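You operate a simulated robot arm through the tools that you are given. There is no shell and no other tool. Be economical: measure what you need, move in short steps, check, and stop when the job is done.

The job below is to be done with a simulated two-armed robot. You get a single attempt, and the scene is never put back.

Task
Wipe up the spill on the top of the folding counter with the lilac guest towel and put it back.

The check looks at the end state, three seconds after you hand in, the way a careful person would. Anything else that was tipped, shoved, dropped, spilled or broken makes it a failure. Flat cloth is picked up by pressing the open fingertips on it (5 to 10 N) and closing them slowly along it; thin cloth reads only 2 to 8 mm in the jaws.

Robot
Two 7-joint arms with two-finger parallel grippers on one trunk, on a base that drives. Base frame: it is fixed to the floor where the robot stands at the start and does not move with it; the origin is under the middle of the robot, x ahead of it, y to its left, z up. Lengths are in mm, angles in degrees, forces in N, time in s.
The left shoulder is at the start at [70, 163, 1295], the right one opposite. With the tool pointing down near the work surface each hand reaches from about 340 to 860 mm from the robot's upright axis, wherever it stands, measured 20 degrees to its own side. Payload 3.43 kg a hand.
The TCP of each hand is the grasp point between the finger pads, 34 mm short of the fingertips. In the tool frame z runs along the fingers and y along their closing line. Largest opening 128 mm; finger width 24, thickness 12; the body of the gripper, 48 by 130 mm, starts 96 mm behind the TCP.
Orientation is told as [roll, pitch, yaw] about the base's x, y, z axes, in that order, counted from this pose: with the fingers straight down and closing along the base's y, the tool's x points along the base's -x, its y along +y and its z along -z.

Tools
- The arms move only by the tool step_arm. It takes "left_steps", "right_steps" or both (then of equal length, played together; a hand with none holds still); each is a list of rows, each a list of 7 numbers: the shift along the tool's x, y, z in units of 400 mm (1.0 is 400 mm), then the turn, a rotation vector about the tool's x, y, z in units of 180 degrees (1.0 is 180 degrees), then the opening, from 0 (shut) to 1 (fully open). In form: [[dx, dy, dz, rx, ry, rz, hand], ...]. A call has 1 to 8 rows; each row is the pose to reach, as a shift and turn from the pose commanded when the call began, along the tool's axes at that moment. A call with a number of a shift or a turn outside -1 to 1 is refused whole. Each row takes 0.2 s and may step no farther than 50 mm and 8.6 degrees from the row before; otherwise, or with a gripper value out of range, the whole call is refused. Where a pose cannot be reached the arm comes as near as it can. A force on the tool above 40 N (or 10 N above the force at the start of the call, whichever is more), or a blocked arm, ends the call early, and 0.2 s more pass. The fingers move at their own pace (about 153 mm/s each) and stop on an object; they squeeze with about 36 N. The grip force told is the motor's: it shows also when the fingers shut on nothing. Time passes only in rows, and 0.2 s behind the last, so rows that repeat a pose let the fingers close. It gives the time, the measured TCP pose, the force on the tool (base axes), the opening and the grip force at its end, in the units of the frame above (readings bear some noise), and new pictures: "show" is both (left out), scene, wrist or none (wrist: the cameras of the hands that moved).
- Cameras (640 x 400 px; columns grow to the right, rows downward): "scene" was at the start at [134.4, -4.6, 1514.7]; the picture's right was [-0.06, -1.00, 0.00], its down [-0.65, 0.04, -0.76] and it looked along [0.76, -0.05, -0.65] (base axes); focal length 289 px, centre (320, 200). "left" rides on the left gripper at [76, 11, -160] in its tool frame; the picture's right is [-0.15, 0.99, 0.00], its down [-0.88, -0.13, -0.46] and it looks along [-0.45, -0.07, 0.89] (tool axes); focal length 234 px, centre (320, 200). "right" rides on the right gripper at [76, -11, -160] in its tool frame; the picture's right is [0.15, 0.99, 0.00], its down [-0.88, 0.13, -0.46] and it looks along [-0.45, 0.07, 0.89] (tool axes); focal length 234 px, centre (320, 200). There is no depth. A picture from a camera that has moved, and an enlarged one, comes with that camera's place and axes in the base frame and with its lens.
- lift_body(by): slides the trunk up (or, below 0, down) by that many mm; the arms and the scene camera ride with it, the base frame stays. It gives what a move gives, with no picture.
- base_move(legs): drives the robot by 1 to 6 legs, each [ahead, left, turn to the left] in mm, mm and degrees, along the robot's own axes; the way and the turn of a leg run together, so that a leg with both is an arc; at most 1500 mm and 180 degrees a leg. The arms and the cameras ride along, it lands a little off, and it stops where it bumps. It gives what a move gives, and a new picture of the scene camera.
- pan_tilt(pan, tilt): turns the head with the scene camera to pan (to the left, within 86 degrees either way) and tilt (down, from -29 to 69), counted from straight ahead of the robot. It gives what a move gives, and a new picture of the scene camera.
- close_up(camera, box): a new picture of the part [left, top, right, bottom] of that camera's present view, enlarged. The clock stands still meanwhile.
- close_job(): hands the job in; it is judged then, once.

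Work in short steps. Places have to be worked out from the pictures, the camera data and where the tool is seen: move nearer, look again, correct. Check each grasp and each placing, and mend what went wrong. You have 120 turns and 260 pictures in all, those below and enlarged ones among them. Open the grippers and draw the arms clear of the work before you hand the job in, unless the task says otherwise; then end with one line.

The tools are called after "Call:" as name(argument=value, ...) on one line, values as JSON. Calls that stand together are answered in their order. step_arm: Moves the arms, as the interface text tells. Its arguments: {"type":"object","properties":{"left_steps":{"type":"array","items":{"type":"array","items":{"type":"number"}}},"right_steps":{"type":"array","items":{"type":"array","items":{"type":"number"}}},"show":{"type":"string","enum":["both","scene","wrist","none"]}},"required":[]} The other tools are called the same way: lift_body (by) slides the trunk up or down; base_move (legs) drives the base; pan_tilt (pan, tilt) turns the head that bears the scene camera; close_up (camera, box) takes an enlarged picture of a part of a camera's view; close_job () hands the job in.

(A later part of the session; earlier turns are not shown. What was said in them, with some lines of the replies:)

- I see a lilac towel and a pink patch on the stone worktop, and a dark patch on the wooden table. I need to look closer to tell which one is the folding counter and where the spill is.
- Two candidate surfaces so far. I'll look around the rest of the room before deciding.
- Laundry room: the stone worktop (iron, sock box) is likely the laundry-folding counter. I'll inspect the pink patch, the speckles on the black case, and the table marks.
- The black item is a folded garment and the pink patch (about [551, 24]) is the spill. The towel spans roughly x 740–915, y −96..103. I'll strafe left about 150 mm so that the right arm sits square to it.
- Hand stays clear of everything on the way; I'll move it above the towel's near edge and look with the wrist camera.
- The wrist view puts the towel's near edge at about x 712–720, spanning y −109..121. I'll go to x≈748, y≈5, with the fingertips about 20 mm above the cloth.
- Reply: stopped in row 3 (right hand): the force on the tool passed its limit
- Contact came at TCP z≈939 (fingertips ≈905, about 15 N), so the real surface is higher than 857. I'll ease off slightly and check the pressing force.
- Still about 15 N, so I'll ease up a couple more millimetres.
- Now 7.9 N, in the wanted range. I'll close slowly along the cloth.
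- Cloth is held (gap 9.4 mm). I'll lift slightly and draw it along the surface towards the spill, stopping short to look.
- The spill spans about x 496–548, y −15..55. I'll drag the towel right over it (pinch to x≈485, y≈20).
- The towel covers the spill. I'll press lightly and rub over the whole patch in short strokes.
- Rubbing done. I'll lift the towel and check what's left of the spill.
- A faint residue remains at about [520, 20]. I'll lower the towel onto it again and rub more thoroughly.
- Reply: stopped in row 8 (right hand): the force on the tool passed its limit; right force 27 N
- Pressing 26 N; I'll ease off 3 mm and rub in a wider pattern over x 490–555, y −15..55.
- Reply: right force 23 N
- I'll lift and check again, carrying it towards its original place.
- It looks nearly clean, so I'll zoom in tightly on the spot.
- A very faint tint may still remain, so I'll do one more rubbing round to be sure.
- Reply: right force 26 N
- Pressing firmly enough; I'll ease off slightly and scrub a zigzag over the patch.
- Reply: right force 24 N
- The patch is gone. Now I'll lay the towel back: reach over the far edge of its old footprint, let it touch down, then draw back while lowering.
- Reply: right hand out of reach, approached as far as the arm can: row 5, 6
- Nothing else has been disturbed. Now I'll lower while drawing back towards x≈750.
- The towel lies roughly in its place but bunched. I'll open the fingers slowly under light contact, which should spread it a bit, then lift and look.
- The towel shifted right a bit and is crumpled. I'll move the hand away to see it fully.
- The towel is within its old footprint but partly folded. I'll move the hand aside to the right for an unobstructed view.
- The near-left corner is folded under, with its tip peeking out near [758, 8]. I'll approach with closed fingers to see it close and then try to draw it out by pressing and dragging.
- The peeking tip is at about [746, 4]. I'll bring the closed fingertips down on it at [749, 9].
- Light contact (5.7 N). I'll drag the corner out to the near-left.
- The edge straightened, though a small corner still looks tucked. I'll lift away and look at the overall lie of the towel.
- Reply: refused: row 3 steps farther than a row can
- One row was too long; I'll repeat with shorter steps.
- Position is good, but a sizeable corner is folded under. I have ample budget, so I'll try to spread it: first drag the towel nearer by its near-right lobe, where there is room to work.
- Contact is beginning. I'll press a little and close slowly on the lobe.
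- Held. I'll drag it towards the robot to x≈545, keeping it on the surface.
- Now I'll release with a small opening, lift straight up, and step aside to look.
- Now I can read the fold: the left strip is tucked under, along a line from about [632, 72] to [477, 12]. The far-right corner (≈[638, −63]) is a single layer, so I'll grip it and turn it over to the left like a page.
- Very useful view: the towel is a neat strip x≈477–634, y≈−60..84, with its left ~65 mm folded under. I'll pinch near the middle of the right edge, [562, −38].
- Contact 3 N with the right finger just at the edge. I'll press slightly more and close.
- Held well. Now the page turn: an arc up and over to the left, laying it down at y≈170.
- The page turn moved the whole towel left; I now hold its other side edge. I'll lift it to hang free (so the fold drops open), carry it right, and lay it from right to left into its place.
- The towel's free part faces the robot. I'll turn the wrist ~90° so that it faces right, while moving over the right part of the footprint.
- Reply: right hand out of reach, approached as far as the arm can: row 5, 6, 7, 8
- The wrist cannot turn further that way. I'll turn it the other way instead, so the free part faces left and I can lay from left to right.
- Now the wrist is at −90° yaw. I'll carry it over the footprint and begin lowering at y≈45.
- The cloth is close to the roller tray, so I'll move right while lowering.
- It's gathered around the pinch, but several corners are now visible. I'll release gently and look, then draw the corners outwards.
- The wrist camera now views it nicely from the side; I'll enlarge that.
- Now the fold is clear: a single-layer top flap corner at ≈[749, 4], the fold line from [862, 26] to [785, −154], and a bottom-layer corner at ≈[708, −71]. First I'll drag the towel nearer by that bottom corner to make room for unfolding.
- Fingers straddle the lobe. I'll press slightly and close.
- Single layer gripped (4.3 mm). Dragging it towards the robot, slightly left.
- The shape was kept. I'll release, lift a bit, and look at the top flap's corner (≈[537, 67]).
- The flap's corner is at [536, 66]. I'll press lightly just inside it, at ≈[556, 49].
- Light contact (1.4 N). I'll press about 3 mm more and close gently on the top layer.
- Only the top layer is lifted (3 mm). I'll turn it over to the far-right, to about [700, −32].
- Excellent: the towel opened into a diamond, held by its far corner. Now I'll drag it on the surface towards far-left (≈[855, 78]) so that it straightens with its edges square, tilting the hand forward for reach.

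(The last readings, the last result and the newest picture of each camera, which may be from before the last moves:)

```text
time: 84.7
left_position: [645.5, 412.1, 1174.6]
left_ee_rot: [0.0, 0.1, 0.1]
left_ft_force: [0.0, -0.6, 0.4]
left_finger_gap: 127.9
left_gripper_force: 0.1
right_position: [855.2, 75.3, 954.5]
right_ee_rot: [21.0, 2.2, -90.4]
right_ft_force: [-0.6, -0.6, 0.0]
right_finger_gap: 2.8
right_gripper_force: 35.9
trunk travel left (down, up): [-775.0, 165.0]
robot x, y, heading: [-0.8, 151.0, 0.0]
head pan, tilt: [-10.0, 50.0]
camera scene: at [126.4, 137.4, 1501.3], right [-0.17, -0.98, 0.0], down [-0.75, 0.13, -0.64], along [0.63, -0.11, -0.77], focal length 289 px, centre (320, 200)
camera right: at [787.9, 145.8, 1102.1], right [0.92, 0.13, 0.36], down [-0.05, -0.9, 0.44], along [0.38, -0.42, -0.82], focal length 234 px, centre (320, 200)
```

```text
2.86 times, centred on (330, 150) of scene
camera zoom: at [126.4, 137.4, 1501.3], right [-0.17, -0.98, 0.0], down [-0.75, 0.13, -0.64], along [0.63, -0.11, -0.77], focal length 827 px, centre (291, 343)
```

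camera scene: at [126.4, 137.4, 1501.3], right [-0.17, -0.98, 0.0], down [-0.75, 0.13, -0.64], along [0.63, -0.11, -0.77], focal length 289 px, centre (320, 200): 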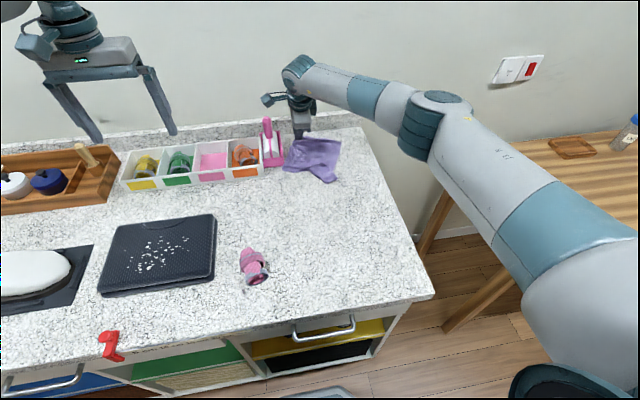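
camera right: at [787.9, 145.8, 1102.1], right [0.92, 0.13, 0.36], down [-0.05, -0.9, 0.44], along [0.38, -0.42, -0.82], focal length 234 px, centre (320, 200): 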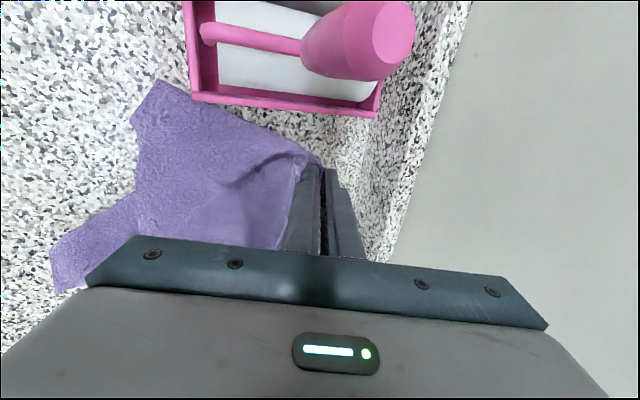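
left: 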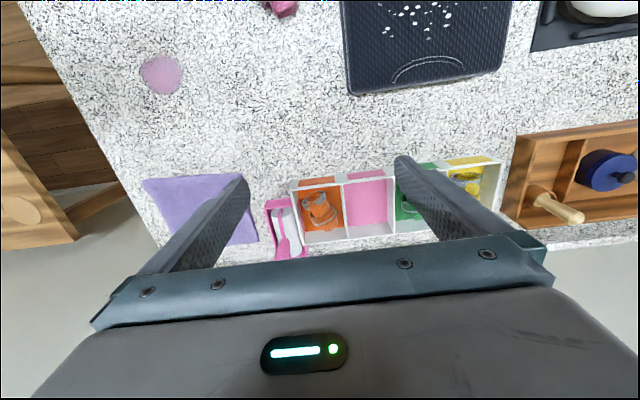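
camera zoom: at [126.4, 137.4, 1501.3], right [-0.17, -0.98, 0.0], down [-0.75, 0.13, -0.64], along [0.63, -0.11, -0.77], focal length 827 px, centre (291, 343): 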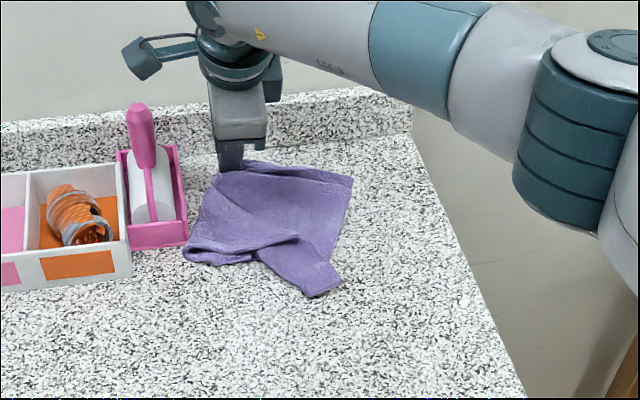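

Nearly square now, just ~35 mm too far left with one crease. I'll release this corner, then pull the near corner (≈[686, 11]) to the right.

Call:
step_arm(right_steps=[[0, 0, 0, 0, 0, 0, 0.08], [0, 0, 0, 0, 0, 0, 0.15], [0, 0, -0.08, 0, 0, 0, 0.15], [0, 0, -0.18, 0.03, 0, 0, 0.2], [-0.05, -0.06, -0.24, 0.06, 0, 0, 0.2], [-0.1, -0.15, -0.28, 0.09, 0, 0, 0.2], [-0.13, -0.25, -0.28, 0.12, 0, 0, 0.2]])

Call:
close_up(camera="scene", box=[260, 80, 400, 220])

Call:
close_up(camera="right", box=[160, 0, 560, 240])

```text
time: 86.3
left_position: [644.0, 412.4, 1173.7]
left_ee_rot: [0.0, 0.1, 0.1]
left_ft_force: [-0.8, 0.2, -0.1]
left_finger_gap: 128.0
left_gripper_force: 0.0
right_position: [722.1, 23.0, 1021.7]
right_ee_rot: [-0.6, 2.3, -90.4]
right_ft_force: [0.1, -0.1, 0.0]
right_finger_gap: 25.5
right_gripper_force: 0.0
trunk travel left (down, up): [-775.0, 165.0]
robot x, y, heading: [3.6, 147.2, -0.0]
head pan, tilt: [-10.0, 50.0]
camera scene: at [126.2, 136.1, 1501.4], right [-0.17, -0.98, 0.0], down [-0.75, 0.13, -0.64], along [0.63, -0.11, -0.77], focal length 289 px, centre (320, 200)
camera right: at [711.8, 92.9, 1183.6], right [0.99, 0.14, -0.01], down [0.13, -0.9, 0.42], along [0.05, -0.42, -0.91], focal length 234 px, centre (320, 200)
```

scene: 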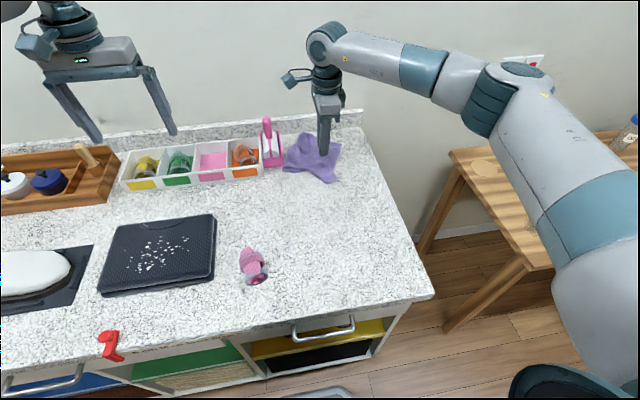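
right: 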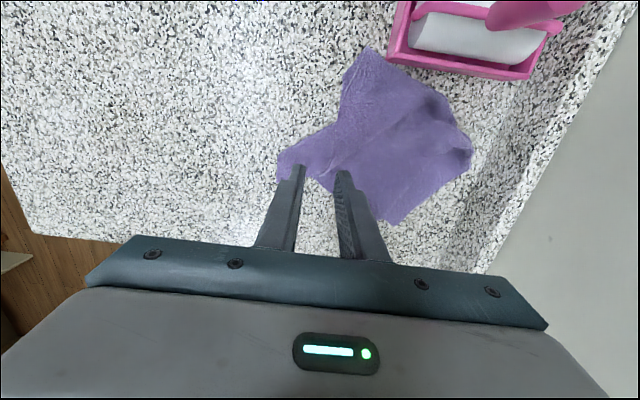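

```text
2.86 times, centred on (330, 150) of scene
camera zoom: at [126.2, 136.1, 1501.4], right [-0.17, -0.98, 0.0], down [-0.75, 0.13, -0.64], along [0.63, -0.11, -0.77], focal length 827 px, centre (291, 343)
```

zoom: 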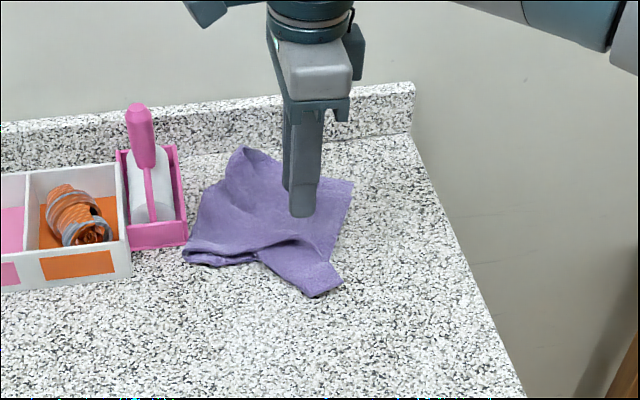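

```text
1.60 times, centred on (360, 120) of right
camera zoom: at [711.8, 92.9, 1183.6], right [0.99, 0.14, -0.01], down [0.13, -0.9, 0.42], along [0.05, -0.42, -0.91], focal length 375 px, centre (256, 328)
```

zoom: 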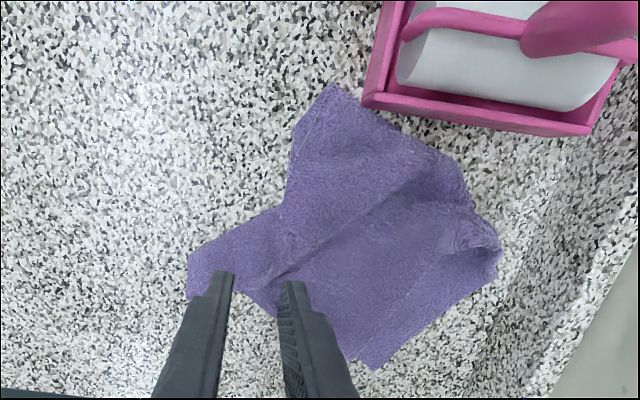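

The corners are roughly N[672,−4], L[754,139], F[888,65], R[836,−64]; the goal is a rotation of ~25° and a slight shift right. I'll pinch the near lobe at ≈[690, 9] and pull it right.

Call:
step_arm(right_steps=[[-0.035, -0.08, 0.05, 0, 0, 0, 0.22], [-0.035, -0.08, 0.13, 0, 0, 0, 0.22], [-0.035, -0.08, 0.18, 0, 0, 0, 0.22], [-0.035, -0.08, 0.2, 0, 0, 0, 0.22], [-0.035, -0.08, 0.2, 0, 0, 0, 0.14], [-0.035, -0.08, 0.2, 0, 0, 0, 0.06], [-0.035, -0.08, 0.2, 0, 0, 0, 0.0], [-0.035, -0.08, 0.19, 0, 0, 0, 0.0]], show="wrist")

```text
time: 88.1
left_position: [645.7, 411.3, 1174.3]
left_ee_rot: [0.0, 0.0, -0.1]
left_ft_force: [-0.3, 0.9, -0.2]
left_finger_gap: 128.1
left_gripper_force: 0.1
right_position: [687.4, 10.6, 943.1]
right_ee_rot: [-0.5, 2.2, -90.4]
right_ft_force: [0.0, 0.0, 0.1]
right_finger_gap: 4.3
right_gripper_force: 35.9
trunk travel left (down, up): [-775.0, 165.0]
robot x, y, heading: [0.6, 150.7, -0.1]
head pan, tilt: [-10.0, 50.0]
camera right: at [678.7, 79.9, 1106.3], right [0.99, 0.14, -0.01], down [0.13, -0.9, 0.42], along [0.05, -0.42, -0.91], focal length 234 px, centre (320, 200)
```

right: 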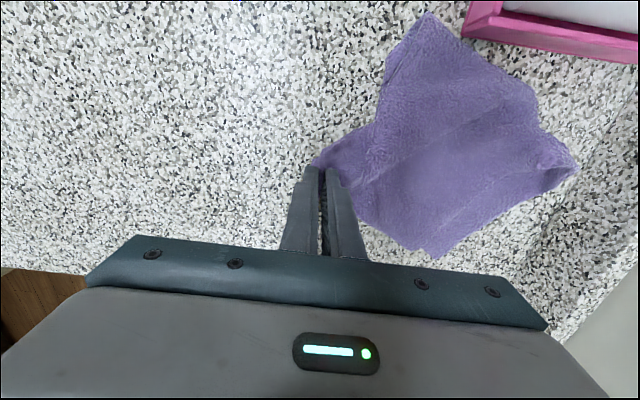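

Held. Pulling it right to about [688, −82].

Call:
step_arm(right_steps=[[-0.03, -0.01, -0.01, 0, 0, 0, 0], [-0.07, -0.01, -0.01, 0, 0, 0, 0], [-0.11, 0, -0.01, 0, 0, 0, 0], [-0.15, 0, -0.01, 0, 0, 0, 0], [-0.19, 0, -0.01, 0, 0, 0, 0], [-0.235, 0, -0.01, 0, 0, 0, 0]])

Call:
close_up(camera="scene", box=[260, 80, 400, 220])

```text
time: 89.5
left_position: [644.2, 411.1, 1174.0]
left_ee_rot: [0.2, 0.0, 0.0]
left_ft_force: [-0.6, -0.6, -0.3]
left_finger_gap: 128.0
left_gripper_force: 0.0
right_position: [687.3, -85.6, 946.9]
right_ee_rot: [-0.6, 2.3, -90.4]
right_ft_force: [0.6, 0.2, 0.6]
right_finger_gap: 4.4
right_gripper_force: 36.2
trunk travel left (down, up): [-775.0, 165.0]
robot x, y, heading: [-0.4, 145.5, -0.0]
head pan, tilt: [-10.0, 50.0]
camera scene: at [125.9, 135.3, 1501.4], right [-0.17, -0.98, 0.0], down [-0.75, 0.13, -0.64], along [0.63, -0.11, -0.77], focal length 289 px, centre (320, 200)
camera right: at [676.6, -15.1, 1109.3], right [0.99, 0.14, 0.0], down [0.13, -0.9, 0.42], along [0.05, -0.42, -0.91], focal length 234 px, centre (320, 200)
```

scene: 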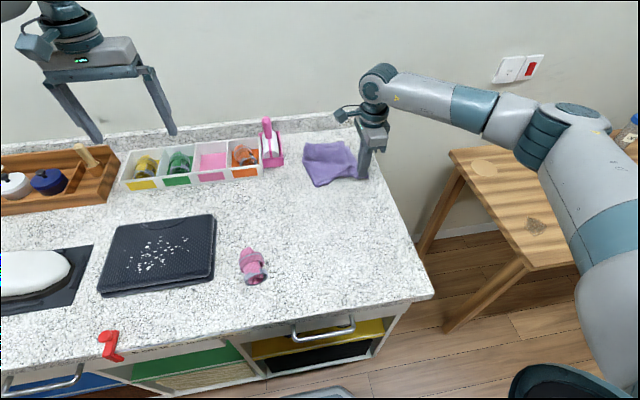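
right: 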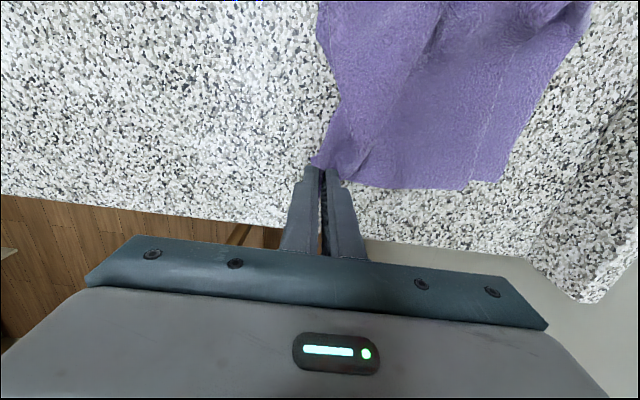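

```text
2.86 times, centred on (330, 150) of scene
camera zoom: at [125.9, 135.3, 1501.4], right [-0.17, -0.98, 0.0], down [-0.75, 0.13, -0.64], along [0.63, -0.11, -0.77], focal length 827 px, centre (291, 343)
```

zoom: 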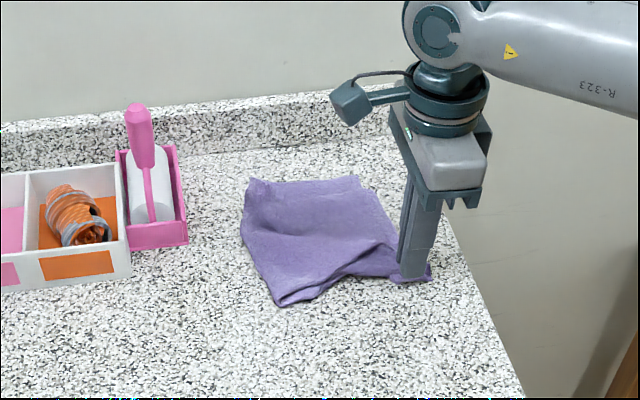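

Now it's close to the original outline. I'll release here, then pull the near-left corner (≈[685, 46]) a little left to finish squaring it.

Call:
step_arm(right_steps=[[0, 0, 0, 0, 0, 0, 0.08], [0, 0, 0, 0, 0, 0, 0.14], [0, 0, -0.1, 0, 0, 0, 0.2], [0.05, 0, -0.18, 0, 0, 0, 0.22], [0.15, 0.01, -0.18, 0, 0, 0, 0.22], [0.25, 0.025, -0.18, 0, 0, 0, 0.22], [0.32, 0.025, -0.15, 0, 0, 0, 0.22]])

Call:
close_up(camera="scene", box=[260, 80, 400, 220])

```text
time: 91.1
left_position: [644.2, 411.9, 1173.6]
left_ee_rot: [0.0, 0.1, -0.1]
left_ft_force: [0.9, -0.7, -0.2]
left_finger_gap: 127.7
left_gripper_force: 0.0
right_position: [699.2, 43.5, 1009.4]
right_ee_rot: [-0.6, 2.1, -90.5]
right_ft_force: [-0.3, 0.1, 0.1]
right_finger_gap: 28.2
right_gripper_force: 0.0
trunk travel left (down, up): [-775.0, 165.0]
robot x, y, heading: [-0.6, 148.5, -0.1]
head pan, tilt: [-10.0, 50.0]
camera scene: at [126.4, 137.1, 1501.3], right [-0.17, -0.98, 0.0], down [-0.75, 0.13, -0.64], along [0.63, -0.11, -0.77], focal length 289 px, centre (320, 200)
camera right: at [690.1, 112.0, 1172.8], right [0.99, 0.14, 0.0], down [0.13, -0.9, 0.42], along [0.05, -0.42, -0.91], focal length 234 px, centre (320, 200)
```

scene: 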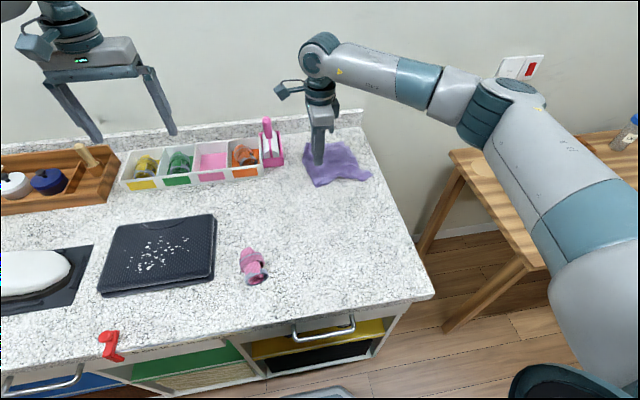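
right: 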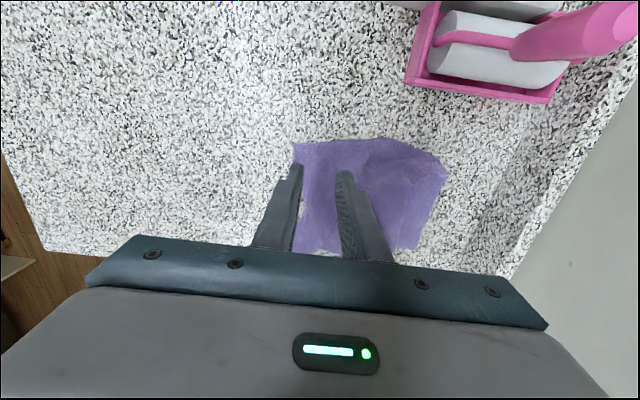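

```text
2.86 times, centred on (330, 150) of scene
camera zoom: at [126.4, 137.1, 1501.3], right [-0.17, -0.98, 0.0], down [-0.75, 0.13, -0.64], along [0.63, -0.11, -0.77], focal length 827 px, centre (291, 343)
```

zoom: 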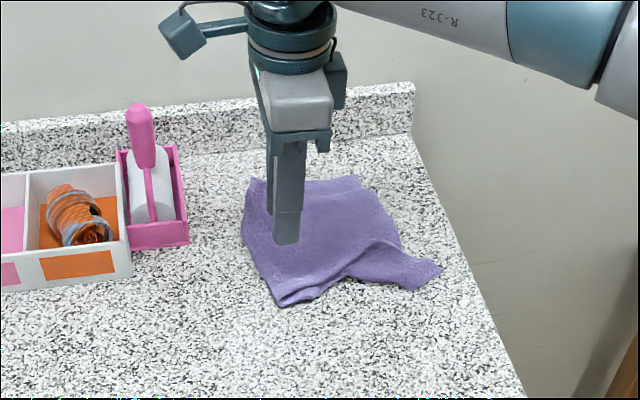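

The towel sits about 35 mm too near and 35 mm too far right. I'll pinch its far-left corner (≈[855, 41]) and pull it towards far-left, which shifts and tensions it.

Call:
step_arm(right_steps=[[-0.01, 0.05, 0, -0.015, 0, 0, 0.22], [-0.02, 0.1, 0, -0.03, 0, 0, 0.22], [-0.03, 0.15, 0, -0.045, 0, 0, 0.22], [-0.035, 0.2, 0, -0.06, 0, 0, 0.22], [-0.035, 0.25, 0.02, -0.075, 0, 0, 0.22], [-0.035, 0.3, 0.06, -0.09, 0, 0, 0.22], [-0.035, 0.33, 0.1, -0.105, 0, 0, 0.22], [-0.035, 0.335, 0.13, -0.12, 0, 0, 0.22]])

Call:
close_up(camera="scene", box=[260, 80, 400, 220])

```text
time: 92.9
left_position: [645.3, 410.9, 1174.7]
left_ee_rot: [0.0, 0.0, 0.0]
left_ft_force: [0.2, -0.2, -1.1]
left_finger_gap: 128.2
left_gripper_force: 0.0
right_position: [834.3, 30.7, 955.7]
right_ee_rot: [21.0, 2.3, -90.4]
right_ft_force: [0.3, -0.4, 0.1]
right_finger_gap: 28.0
right_gripper_force: 0.0
trunk travel left (down, up): [-775.0, 165.0]
robot x, y, heading: [2.6, 150.8, -0.0]
head pan, tilt: [-10.0, 50.0]
camera scene: at [126.1, 135.6, 1501.4], right [-0.17, -0.98, 0.0], down [-0.75, 0.13, -0.64], along [0.63, -0.11, -0.77], focal length 289 px, centre (320, 200)
camera right: at [765.4, 100.3, 1104.1], right [0.92, 0.13, 0.36], down [-0.05, -0.9, 0.44], along [0.38, -0.42, -0.82], focal length 234 px, centre (320, 200)
```

scene: 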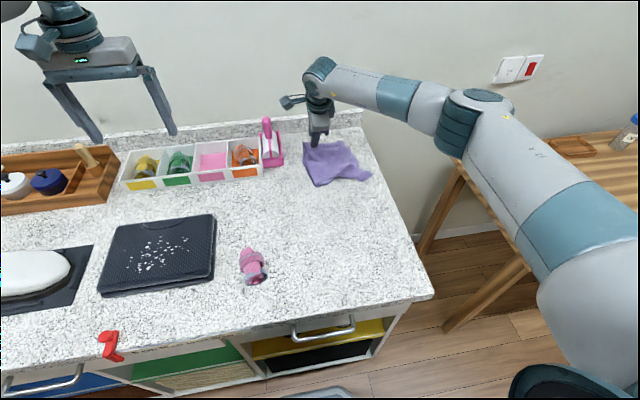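
right: 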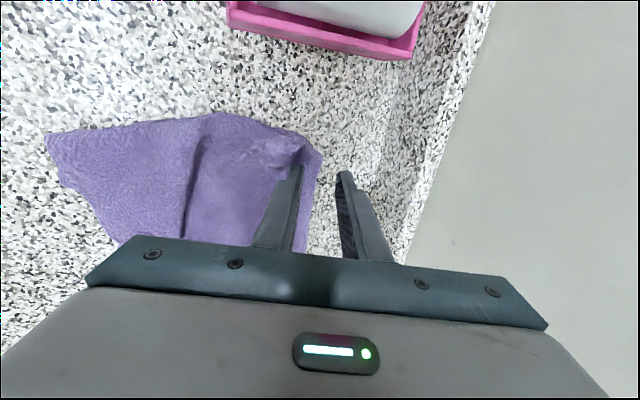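

```text
2.86 times, centred on (330, 150) of scene
camera zoom: at [126.1, 135.6, 1501.4], right [-0.17, -0.98, 0.0], down [-0.75, 0.13, -0.64], along [0.63, -0.11, -0.77], focal length 827 px, centre (291, 343)
```

zoom: 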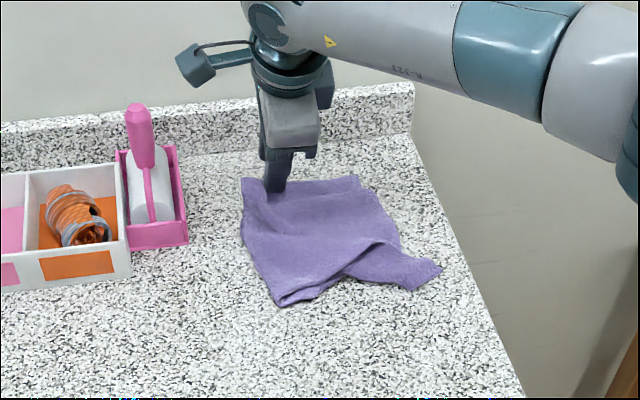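

The far finger is just past the edge; I'll shift back ~16 mm, press and close on the corner.

Call:
step_arm(right_steps=[[-0.01, -0.04, 0, 0, 0, 0, 0.24], [-0.01, -0.04, 0.01, 0, 0, 0, 0.24], [-0.01, -0.04, 0.018, 0, 0, 0, 0.24], [-0.01, -0.04, 0.022, 0, 0, 0, 0.16], [-0.01, -0.04, 0.022, 0, 0, 0, 0.08], [-0.01, -0.04, 0.022, 0, 0, 0, 0.0], [-0.01, -0.04, 0.022, 0, 0, 0, 0.0], [-0.01, -0.04, 0.005, 0, 0, 0, 0.0]], show="wrist")

```text
time: 94.7
left_position: [645.2, 410.9, 1173.5]
left_ee_rot: [-0.1, 0.0, 0.0]
left_ft_force: [0.1, -0.1, -0.7]
left_finger_gap: 128.0
left_gripper_force: 0.0
right_position: [818.0, 25.2, 948.9]
right_ee_rot: [21.1, 2.3, -90.4]
right_ft_force: [-0.2, 0.3, 0.9]
right_finger_gap: 0.1
right_gripper_force: 33.3
trunk travel left (down, up): [-775.0, 165.0]
robot x, y, heading: [2.8, 149.5, -0.3]
head pan, tilt: [-10.0, 50.0]
camera right: at [750.1, 96.1, 1096.4], right [0.92, 0.13, 0.36], down [-0.05, -0.9, 0.44], along [0.38, -0.42, -0.82], focal length 234 px, centre (320, 200)
```

right: 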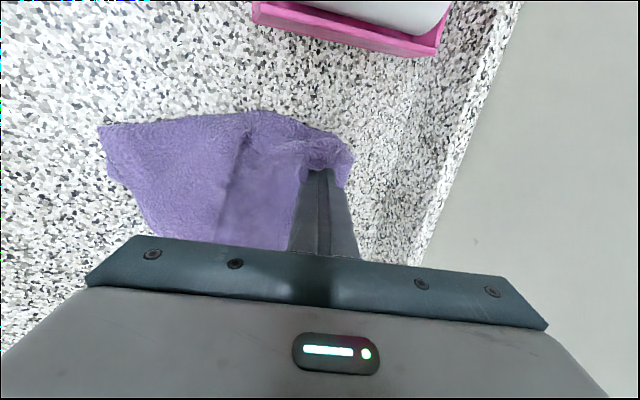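

Closed on nothing, because with the tilt the far finger stays above the cloth. I'll untilt, reopen, and pinch again at x≈820.

Call:
step_arm(right_steps=[[0, 0, -0.06, 0, 0, 0, 0.1], [0, 0, -0.08, 0.03, 0, 0, 0.24], [0, 0, -0.08, 0.06, 0, 0, 0.24], [0, 0, -0.08, 0.09, 0, 0, 0.24], [0.012, 0.028, -0.08, 0.12, 0, 0, 0.24], [0.012, 0.028, -0.08, 0.12, 0, 0, 0.24]], show="wrist")

```text
time: 96.1
left_position: [646.3, 410.9, 1173.5]
left_ee_rot: [0.1, 0.1, 0.0]
left_ft_force: [-0.6, -0.1, 0.0]
left_finger_gap: 128.3
left_gripper_force: 0.2
right_position: [816.7, 28.7, 984.0]
right_ee_rot: [-0.6, 2.2, -90.4]
right_ft_force: [0.6, -0.2, 0.2]
right_finger_gap: 30.6
right_gripper_force: 0.1
trunk travel left (down, up): [-775.0, 165.0]
robot x, y, heading: [-4.1, 146.2, 0.1]
head pan, tilt: [-10.0, 50.0]
camera right: at [807.4, 97.9, 1146.2], right [0.99, 0.14, 0.0], down [0.13, -0.9, 0.42], along [0.05, -0.42, -0.91], focal length 234 px, centre (320, 200)
```

right: 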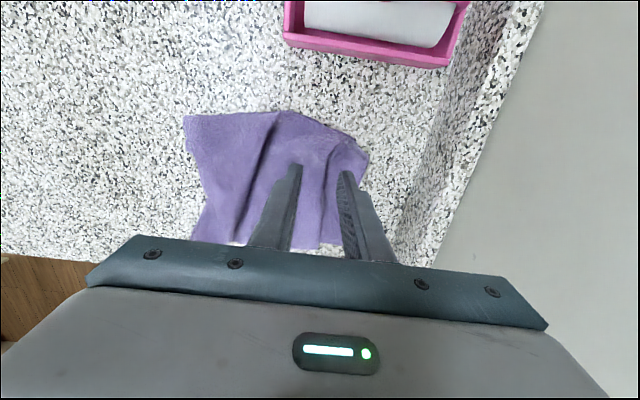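

Both fingers are over the cloth now. Lowering, pressing and closing.

Call:
step_arm(right_steps=[[0.01, 0, 0.06, 0, 0, 0, 0.24], [0.01, 0, 0.09, 0, 0, 0, 0.24], [0.01, 0, 0.102, 0, 0, 0, 0.24], [0.01, 0, 0.104, 0, 0, 0, 0.17], [0.01, 0, 0.104, 0, 0, 0, 0.1], [0.01, 0, 0.104, 0, 0, 0, 0.0], [0.01, 0, 0.104, 0, 0, 0, 0.0], [0.01, 0, 0.095, 0, 0, 0, 0.0]], show="wrist")

```text
time: 97.9
left_position: [645.9, 411.1, 1174.7]
left_ee_rot: [0.0, 0.1, 0.0]
left_ft_force: [1.0, 0.2, 0.0]
left_finger_gap: 127.9
left_gripper_force: 0.1
right_position: [817.6, 34.6, 944.6]
right_ee_rot: [-0.6, 2.2, -90.5]
right_ft_force: [-0.5, 0.1, 0.9]
right_finger_gap: 4.5
right_gripper_force: 35.7
trunk travel left (down, up): [-775.0, 165.0]
robot x, y, heading: [-2.1, 152.3, 0.0]
head pan, tilt: [-10.0, 50.0]
camera right: at [807.4, 104.2, 1107.1], right [0.99, 0.14, 0.0], down [0.13, -0.9, 0.42], along [0.05, -0.42, -0.91], focal length 234 px, centre (320, 200)
```

right: 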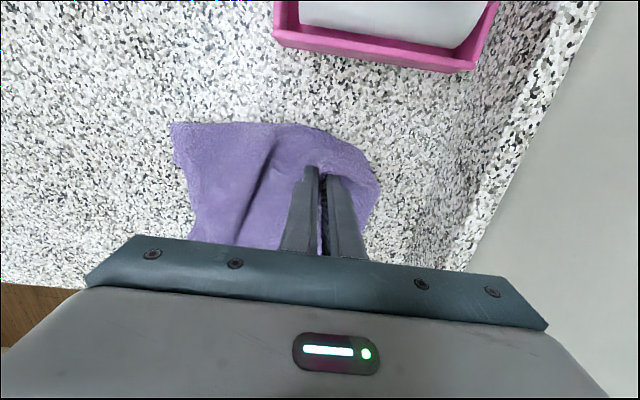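

Held (4.5 mm). Pulling it to far-left by about [+38, +42] mm.

Call:
step_arm(right_steps=[[0.02, 0.015, -0.01, -0.015, 0, 0, 0], [0.04, 0.03, -0.01, -0.03, 0, 0, 0], [0.06, 0.05, -0.01, -0.045, 0, 0, 0], [0.08, 0.07, -0.01, -0.06, 0, 0, 0], [0.1, 0.09, -0.01, -0.08, 0, 0, 0], [0.11, 0.1, -0.01, -0.09, 0, 0, 0]], show="wrist")

Call:
close_up(camera="scene", box=[260, 80, 400, 220])

```text
time: 99.3
left_position: [644.4, 409.8, 1172.9]
left_ee_rot: [0.0, 0.0, 0.0]
left_ft_force: [-0.1, 0.4, -0.1]
left_finger_gap: 128.1
left_gripper_force: 0.0
right_position: [858.1, 77.8, 950.7]
right_ee_rot: [15.8, 2.2, -90.4]
right_ft_force: [-0.8, 0.0, 0.1]
right_finger_gap: 3.7
right_gripper_force: 35.5
trunk travel left (down, up): [-775.0, 165.0]
robot x, y, heading: [-3.4, 149.4, 0.1]
head pan, tilt: [-10.0, 50.0]
camera right: at [803.5, 148.0, 1104.1], right [0.95, 0.13, 0.27], down [0.0, -0.9, 0.44], along [0.3, -0.42, -0.86], focal length 234 px, centre (320, 200)
```

right: 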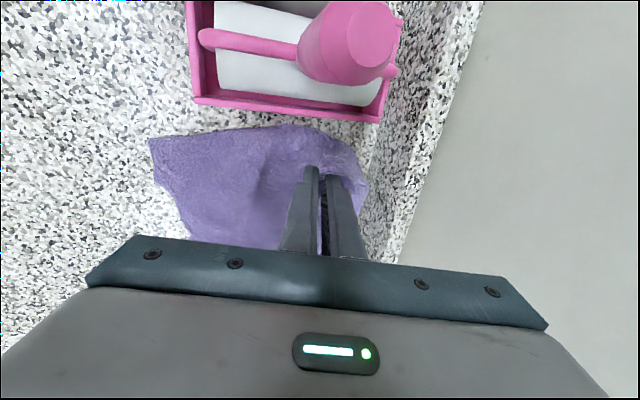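

```text
2.86 times, centred on (330, 150) of scene
camera zoom: at [126.1, 136.2, 1501.4], right [-0.17, -0.98, 0.0], down [-0.75, 0.13, -0.64], along [0.63, -0.11, -0.77], focal length 827 px, centre (291, 343)
```

zoom: 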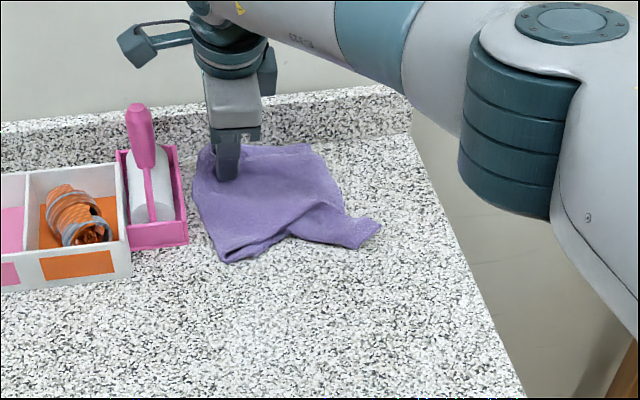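

Compared with the first picture it overshot: the outline now needs to come ~33 mm nearer and ~30 mm right. I'll release and pull the near-right lobe (≈[763, −70]) towards its original corner spot.

Call:
step_arm(right_steps=[[0, 0, 0, 0, 0, 0, 0.08], [0, 0, 0, 0, 0, 0, 0.14], [0, -0.0, -0.1, 0.0, 0, 0, 0.2], [-0.06, -0.04, -0.18, 0.03, 0, 0, 0.22], [-0.16, -0.08, -0.2, 0.06, 0, 0, 0.22], [-0.26, -0.13, -0.2, 0.09, 0, 0, 0.22], [-0.35, -0.17, -0.2, 0.09, 0, 0, 0.22]])

Call:
close_up(camera="scene", box=[260, 80, 400, 220])

```text
time: 100.9
left_position: [643.6, 409.3, 1176.0]
left_ee_rot: [0.1, 0.0, 0.1]
left_ft_force: [-0.4, -0.6, -0.3]
left_finger_gap: 128.4
left_gripper_force: 0.1
right_position: [767.2, -66.8, 1005.3]
right_ee_rot: [-0.6, 2.4, -90.4]
right_ft_force: [0.6, 0.6, 0.3]
right_finger_gap: 28.2
right_gripper_force: 0.0
trunk travel left (down, up): [-775.0, 165.0]
robot x, y, heading: [-0.9, 147.0, 0.2]
head pan, tilt: [-10.0, 50.0]
camera scene: at [125.0, 133.4, 1501.5], right [-0.17, -0.98, 0.0], down [-0.75, 0.13, -0.64], along [0.63, -0.11, -0.77], focal length 289 px, centre (320, 200)
camera right: at [756.5, 1.9, 1168.1], right [0.99, 0.14, 0.0], down [0.13, -0.9, 0.42], along [0.06, -0.41, -0.91], focal length 234 px, centre (320, 200)
```

scene: 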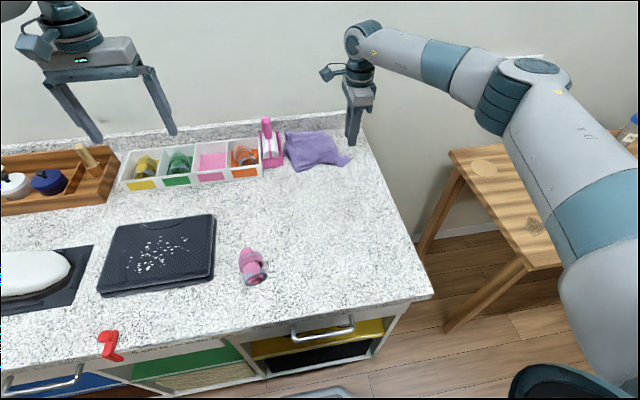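
right: 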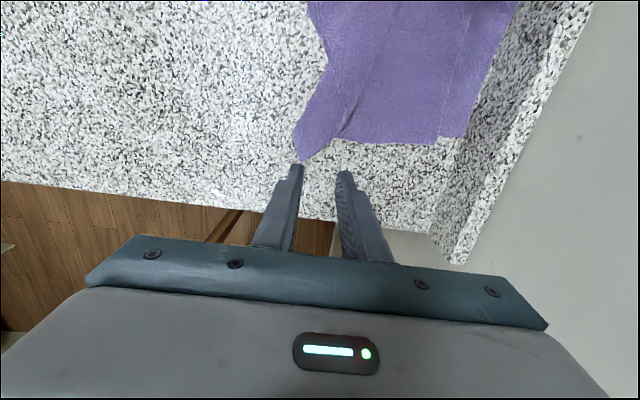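

```text
2.86 times, centred on (330, 150) of scene
camera zoom: at [125.0, 133.4, 1501.5], right [-0.17, -0.98, 0.0], down [-0.75, 0.13, -0.64], along [0.63, -0.11, -0.77], focal length 827 px, centre (291, 343)
```

zoom: 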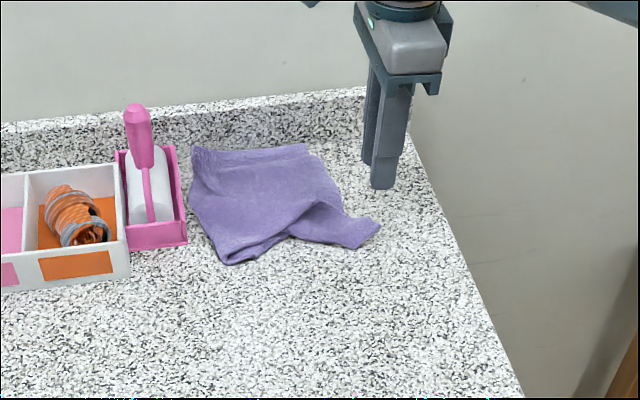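

The lobe's tip is at [744, −72]. I'll pinch at ≈[753, −50].

Call:
step_arm(right_steps=[[0.042, -0.036, 0.05, 0, 0, 0, 0.24], [0.042, -0.036, 0.12, 0, 0, 0, 0.24], [0.042, -0.036, 0.15, 0, 0, 0, 0.24], [0.042, -0.036, 0.157, 0, 0, 0, 0.18], [0.042, -0.036, 0.158, 0, 0, 0, 0.1], [0.042, -0.036, 0.158, 0, 0, 0, 0.0], [0.042, -0.036, 0.158, 0, 0, 0, 0.0], [0.042, -0.036, 0.148, 0, 0, 0, 0.0]], show="wrist")

```text
time: 102.7
left_position: [645.6, 411.8, 1173.2]
left_ee_rot: [0.0, 0.0, 0.0]
left_ft_force: [-0.6, 0.2, -0.3]
left_finger_gap: 128.3
left_gripper_force: 0.0
right_position: [753.9, -43.9, 945.3]
right_ee_rot: [-0.6, 2.2, -90.4]
right_ft_force: [0.1, 0.3, 0.4]
right_finger_gap: 4.5
right_gripper_force: 35.9
trunk travel left (down, up): [-775.0, 165.0]
robot x, y, heading: [1.2, 148.4, -0.2]
head pan, tilt: [-10.0, 50.0]
camera right: at [744.4, 25.0, 1107.9], right [0.99, 0.14, 0.0], down [0.13, -0.9, 0.42], along [0.05, -0.42, -0.91], focal length 234 px, centre (320, 200)
```

right: 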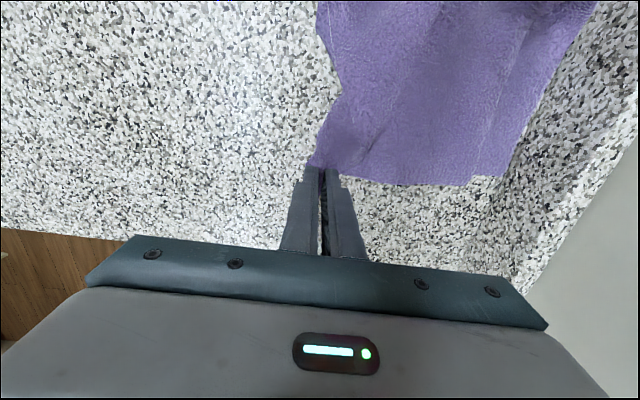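

Held. Pulling towards near-right by about [−36, −33] mm.

Call:
step_arm(right_steps=[[-0.02, -0.02, -0.005, 0, 0, 0, 0], [-0.04, -0.045, -0.005, 0, 0, 0, 0], [-0.06, -0.07, -0.005, 0, 0, 0, 0], [-0.083, -0.09, -0.005, 0, 0, 0, 0], [-0.083, -0.09, -0.005, 0, 0, 0, 0]], show="none")

Call:
close_up(camera="scene", box=[260, 80, 400, 220])

```text
time: 103.9
left_position: [645.4, 411.5, 1173.1]
left_ee_rot: [0.0, 0.2, 0.0]
left_ft_force: [-1.3, 0.3, 0.0]
left_finger_gap: 127.9
left_gripper_force: 0.0
right_position: [719.3, -76.8, 946.1]
right_ee_rot: [-0.6, 2.2, -90.4]
right_ft_force: [0.1, 0.3, -0.3]
right_finger_gap: 4.4
right_gripper_force: 36.2
trunk travel left (down, up): [-775.0, 165.0]
robot x, y, heading: [1.8, 152.8, -0.1]
head pan, tilt: [-10.0, 50.0]
```

```text
2.86 times, centred on (330, 150) of scene
camera zoom: at [126.4, 136.6, 1501.3], right [-0.17, -0.98, 0.0], down [-0.75, 0.13, -0.64], along [0.63, -0.11, -0.77], focal length 827 px, centre (291, 343)
```

zoom: 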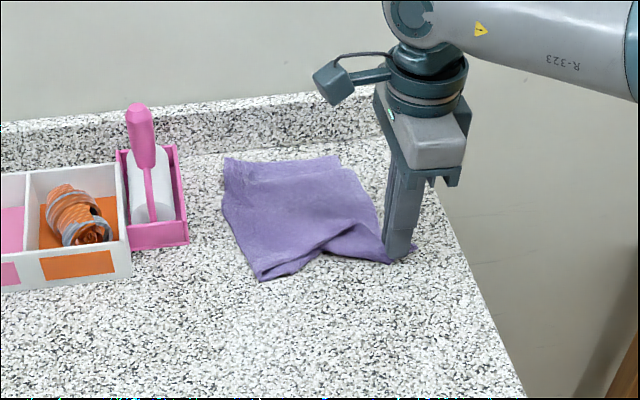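

That matches the original outline very closely. I'll release gently and withdraw up and back.

Call:
step_arm(right_steps=[[0, 0, 0, 0, 0, 0, 0.08], [0, 0, 0, 0, 0, 0, 0.14], [0, 0, -0.1, 0, 0, 0, 0.2], [0, 0, -0.2, 0, 0, 0, 0.4], [0, -0.1, -0.26, 0, 0, 0, 0.6], [0, -0.2, -0.32, 0, 0, 0, 0.8], [0, -0.3, -0.38, 0, 0, 0, 1.0], [-0.05, -0.4, -0.42, 0, 0, 0, 1.0]])

Call:
step_arm(right_steps=[[-0.05, -0.08, -0.05, 0, 0, 0, 1.0], [-0.12, -0.15, -0.1, 0, 0, 0, 1.0], [-0.2, -0.18, -0.12, 0, 0, 0, 1.0], [-0.2, -0.18, -0.12, 0, 0, 0, 1.0]], show="scene")

Call:
close_up(camera="scene", box=[240, 100, 440, 270])

```text
time: 105.7
left_position: [642.7, 410.5, 1175.3]
left_ee_rot: [0.1, -0.1, 0.0]
left_ft_force: [0.3, -0.8, 0.7]
left_finger_gap: 128.0
left_gripper_force: 0.1
right_position: [560.1, -104.5, 1116.5]
right_ee_rot: [-0.5, 2.3, -90.4]
right_ft_force: [-0.1, -0.1, -0.1]
right_finger_gap: 128.0
right_gripper_force: 0.0
trunk travel left (down, up): [-775.0, 165.0]
robot x, y, heading: [-0.4, 152.0, -0.0]
head pan, tilt: [-10.0, 50.0]
camera scene: at [123.8, 133.9, 1501.5], right [-0.17, -0.98, 0.0], down [-0.75, 0.13, -0.64], along [0.63, -0.11, -0.77], focal length 289 px, centre (320, 200)
camera right: at [549.1, -34.5, 1279.1], right [0.99, 0.14, 0.0], down [0.13, -0.9, 0.42], along [0.06, -0.42, -0.91], focal length 234 px, centre (320, 200)
```

scene: 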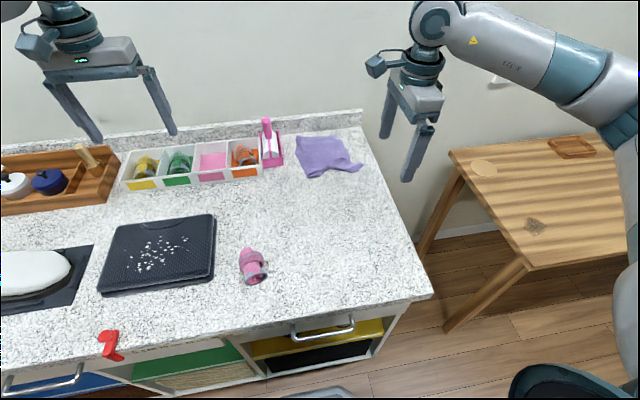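
right: 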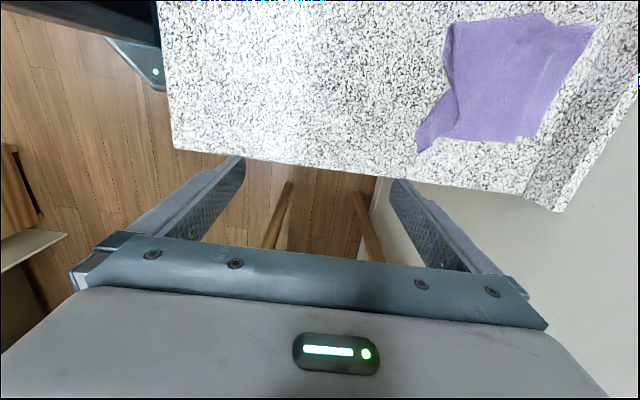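

```text
time: 106.7
left_position: [645.5, 412.8, 1173.4]
left_ee_rot: [-0.1, 0.1, 0.0]
left_ft_force: [-0.5, -0.2, -0.1]
left_finger_gap: 127.9
left_gripper_force: 0.1
right_position: [488.5, -184.3, 1160.4]
right_ee_rot: [-0.6, 2.2, -90.4]
right_ft_force: [0.1, -0.6, 0.3]
right_finger_gap: 128.2
right_gripper_force: 0.1
trunk travel left (down, up): [-775.0, 165.0]
robot x, y, heading: [0.3, 148.3, -0.0]
head pan, tilt: [-10.0, 50.0]
camera scene: at [126.4, 136.9, 1501.3], right [-0.17, -0.98, 0.0], down [-0.75, 0.13, -0.64], along [0.63, -0.11, -0.77], focal length 289 px, centre (320, 200)
```

scene: 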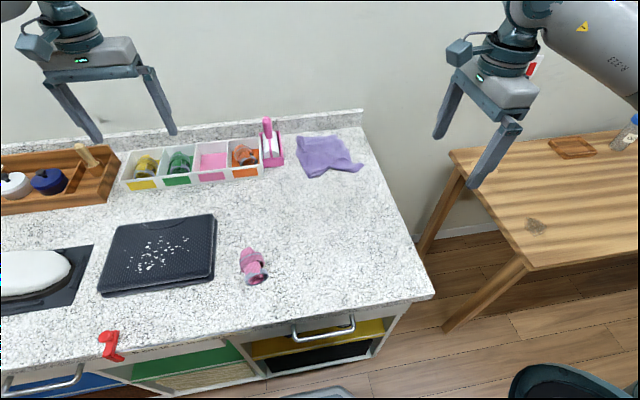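

```text
2.35 times, centred on (340, 185) of scene
camera zoom: at [126.4, 136.9, 1501.3], right [-0.17, -0.98, 0.0], down [-0.75, 0.13, -0.64], along [0.63, -0.11, -0.77], focal length 681 px, centre (273, 235)
```

zoom: 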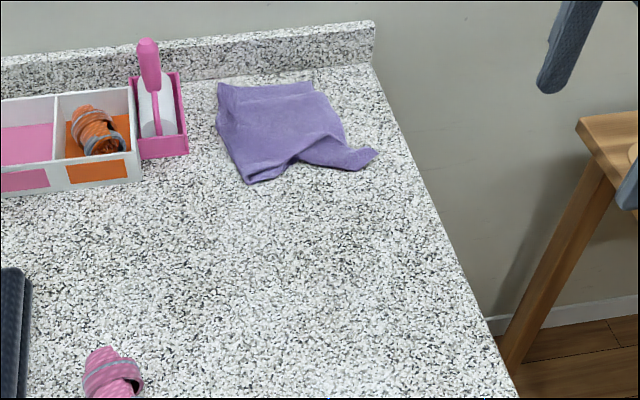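

The spill spot is clean, the towel lies spread on its original place, nothing else has moved, and both grippers are open and clear. Handing in.

Call:
close_job()

```text
The job is handed in.
```

I wiped up the spill on the stone folding counter with the lilac guest towel and put the towel back on its original spot. It is spread out but not perfectly square, with a few creases. Nothing else looks disturbed in the final pictures, and both grippers are open and clear.
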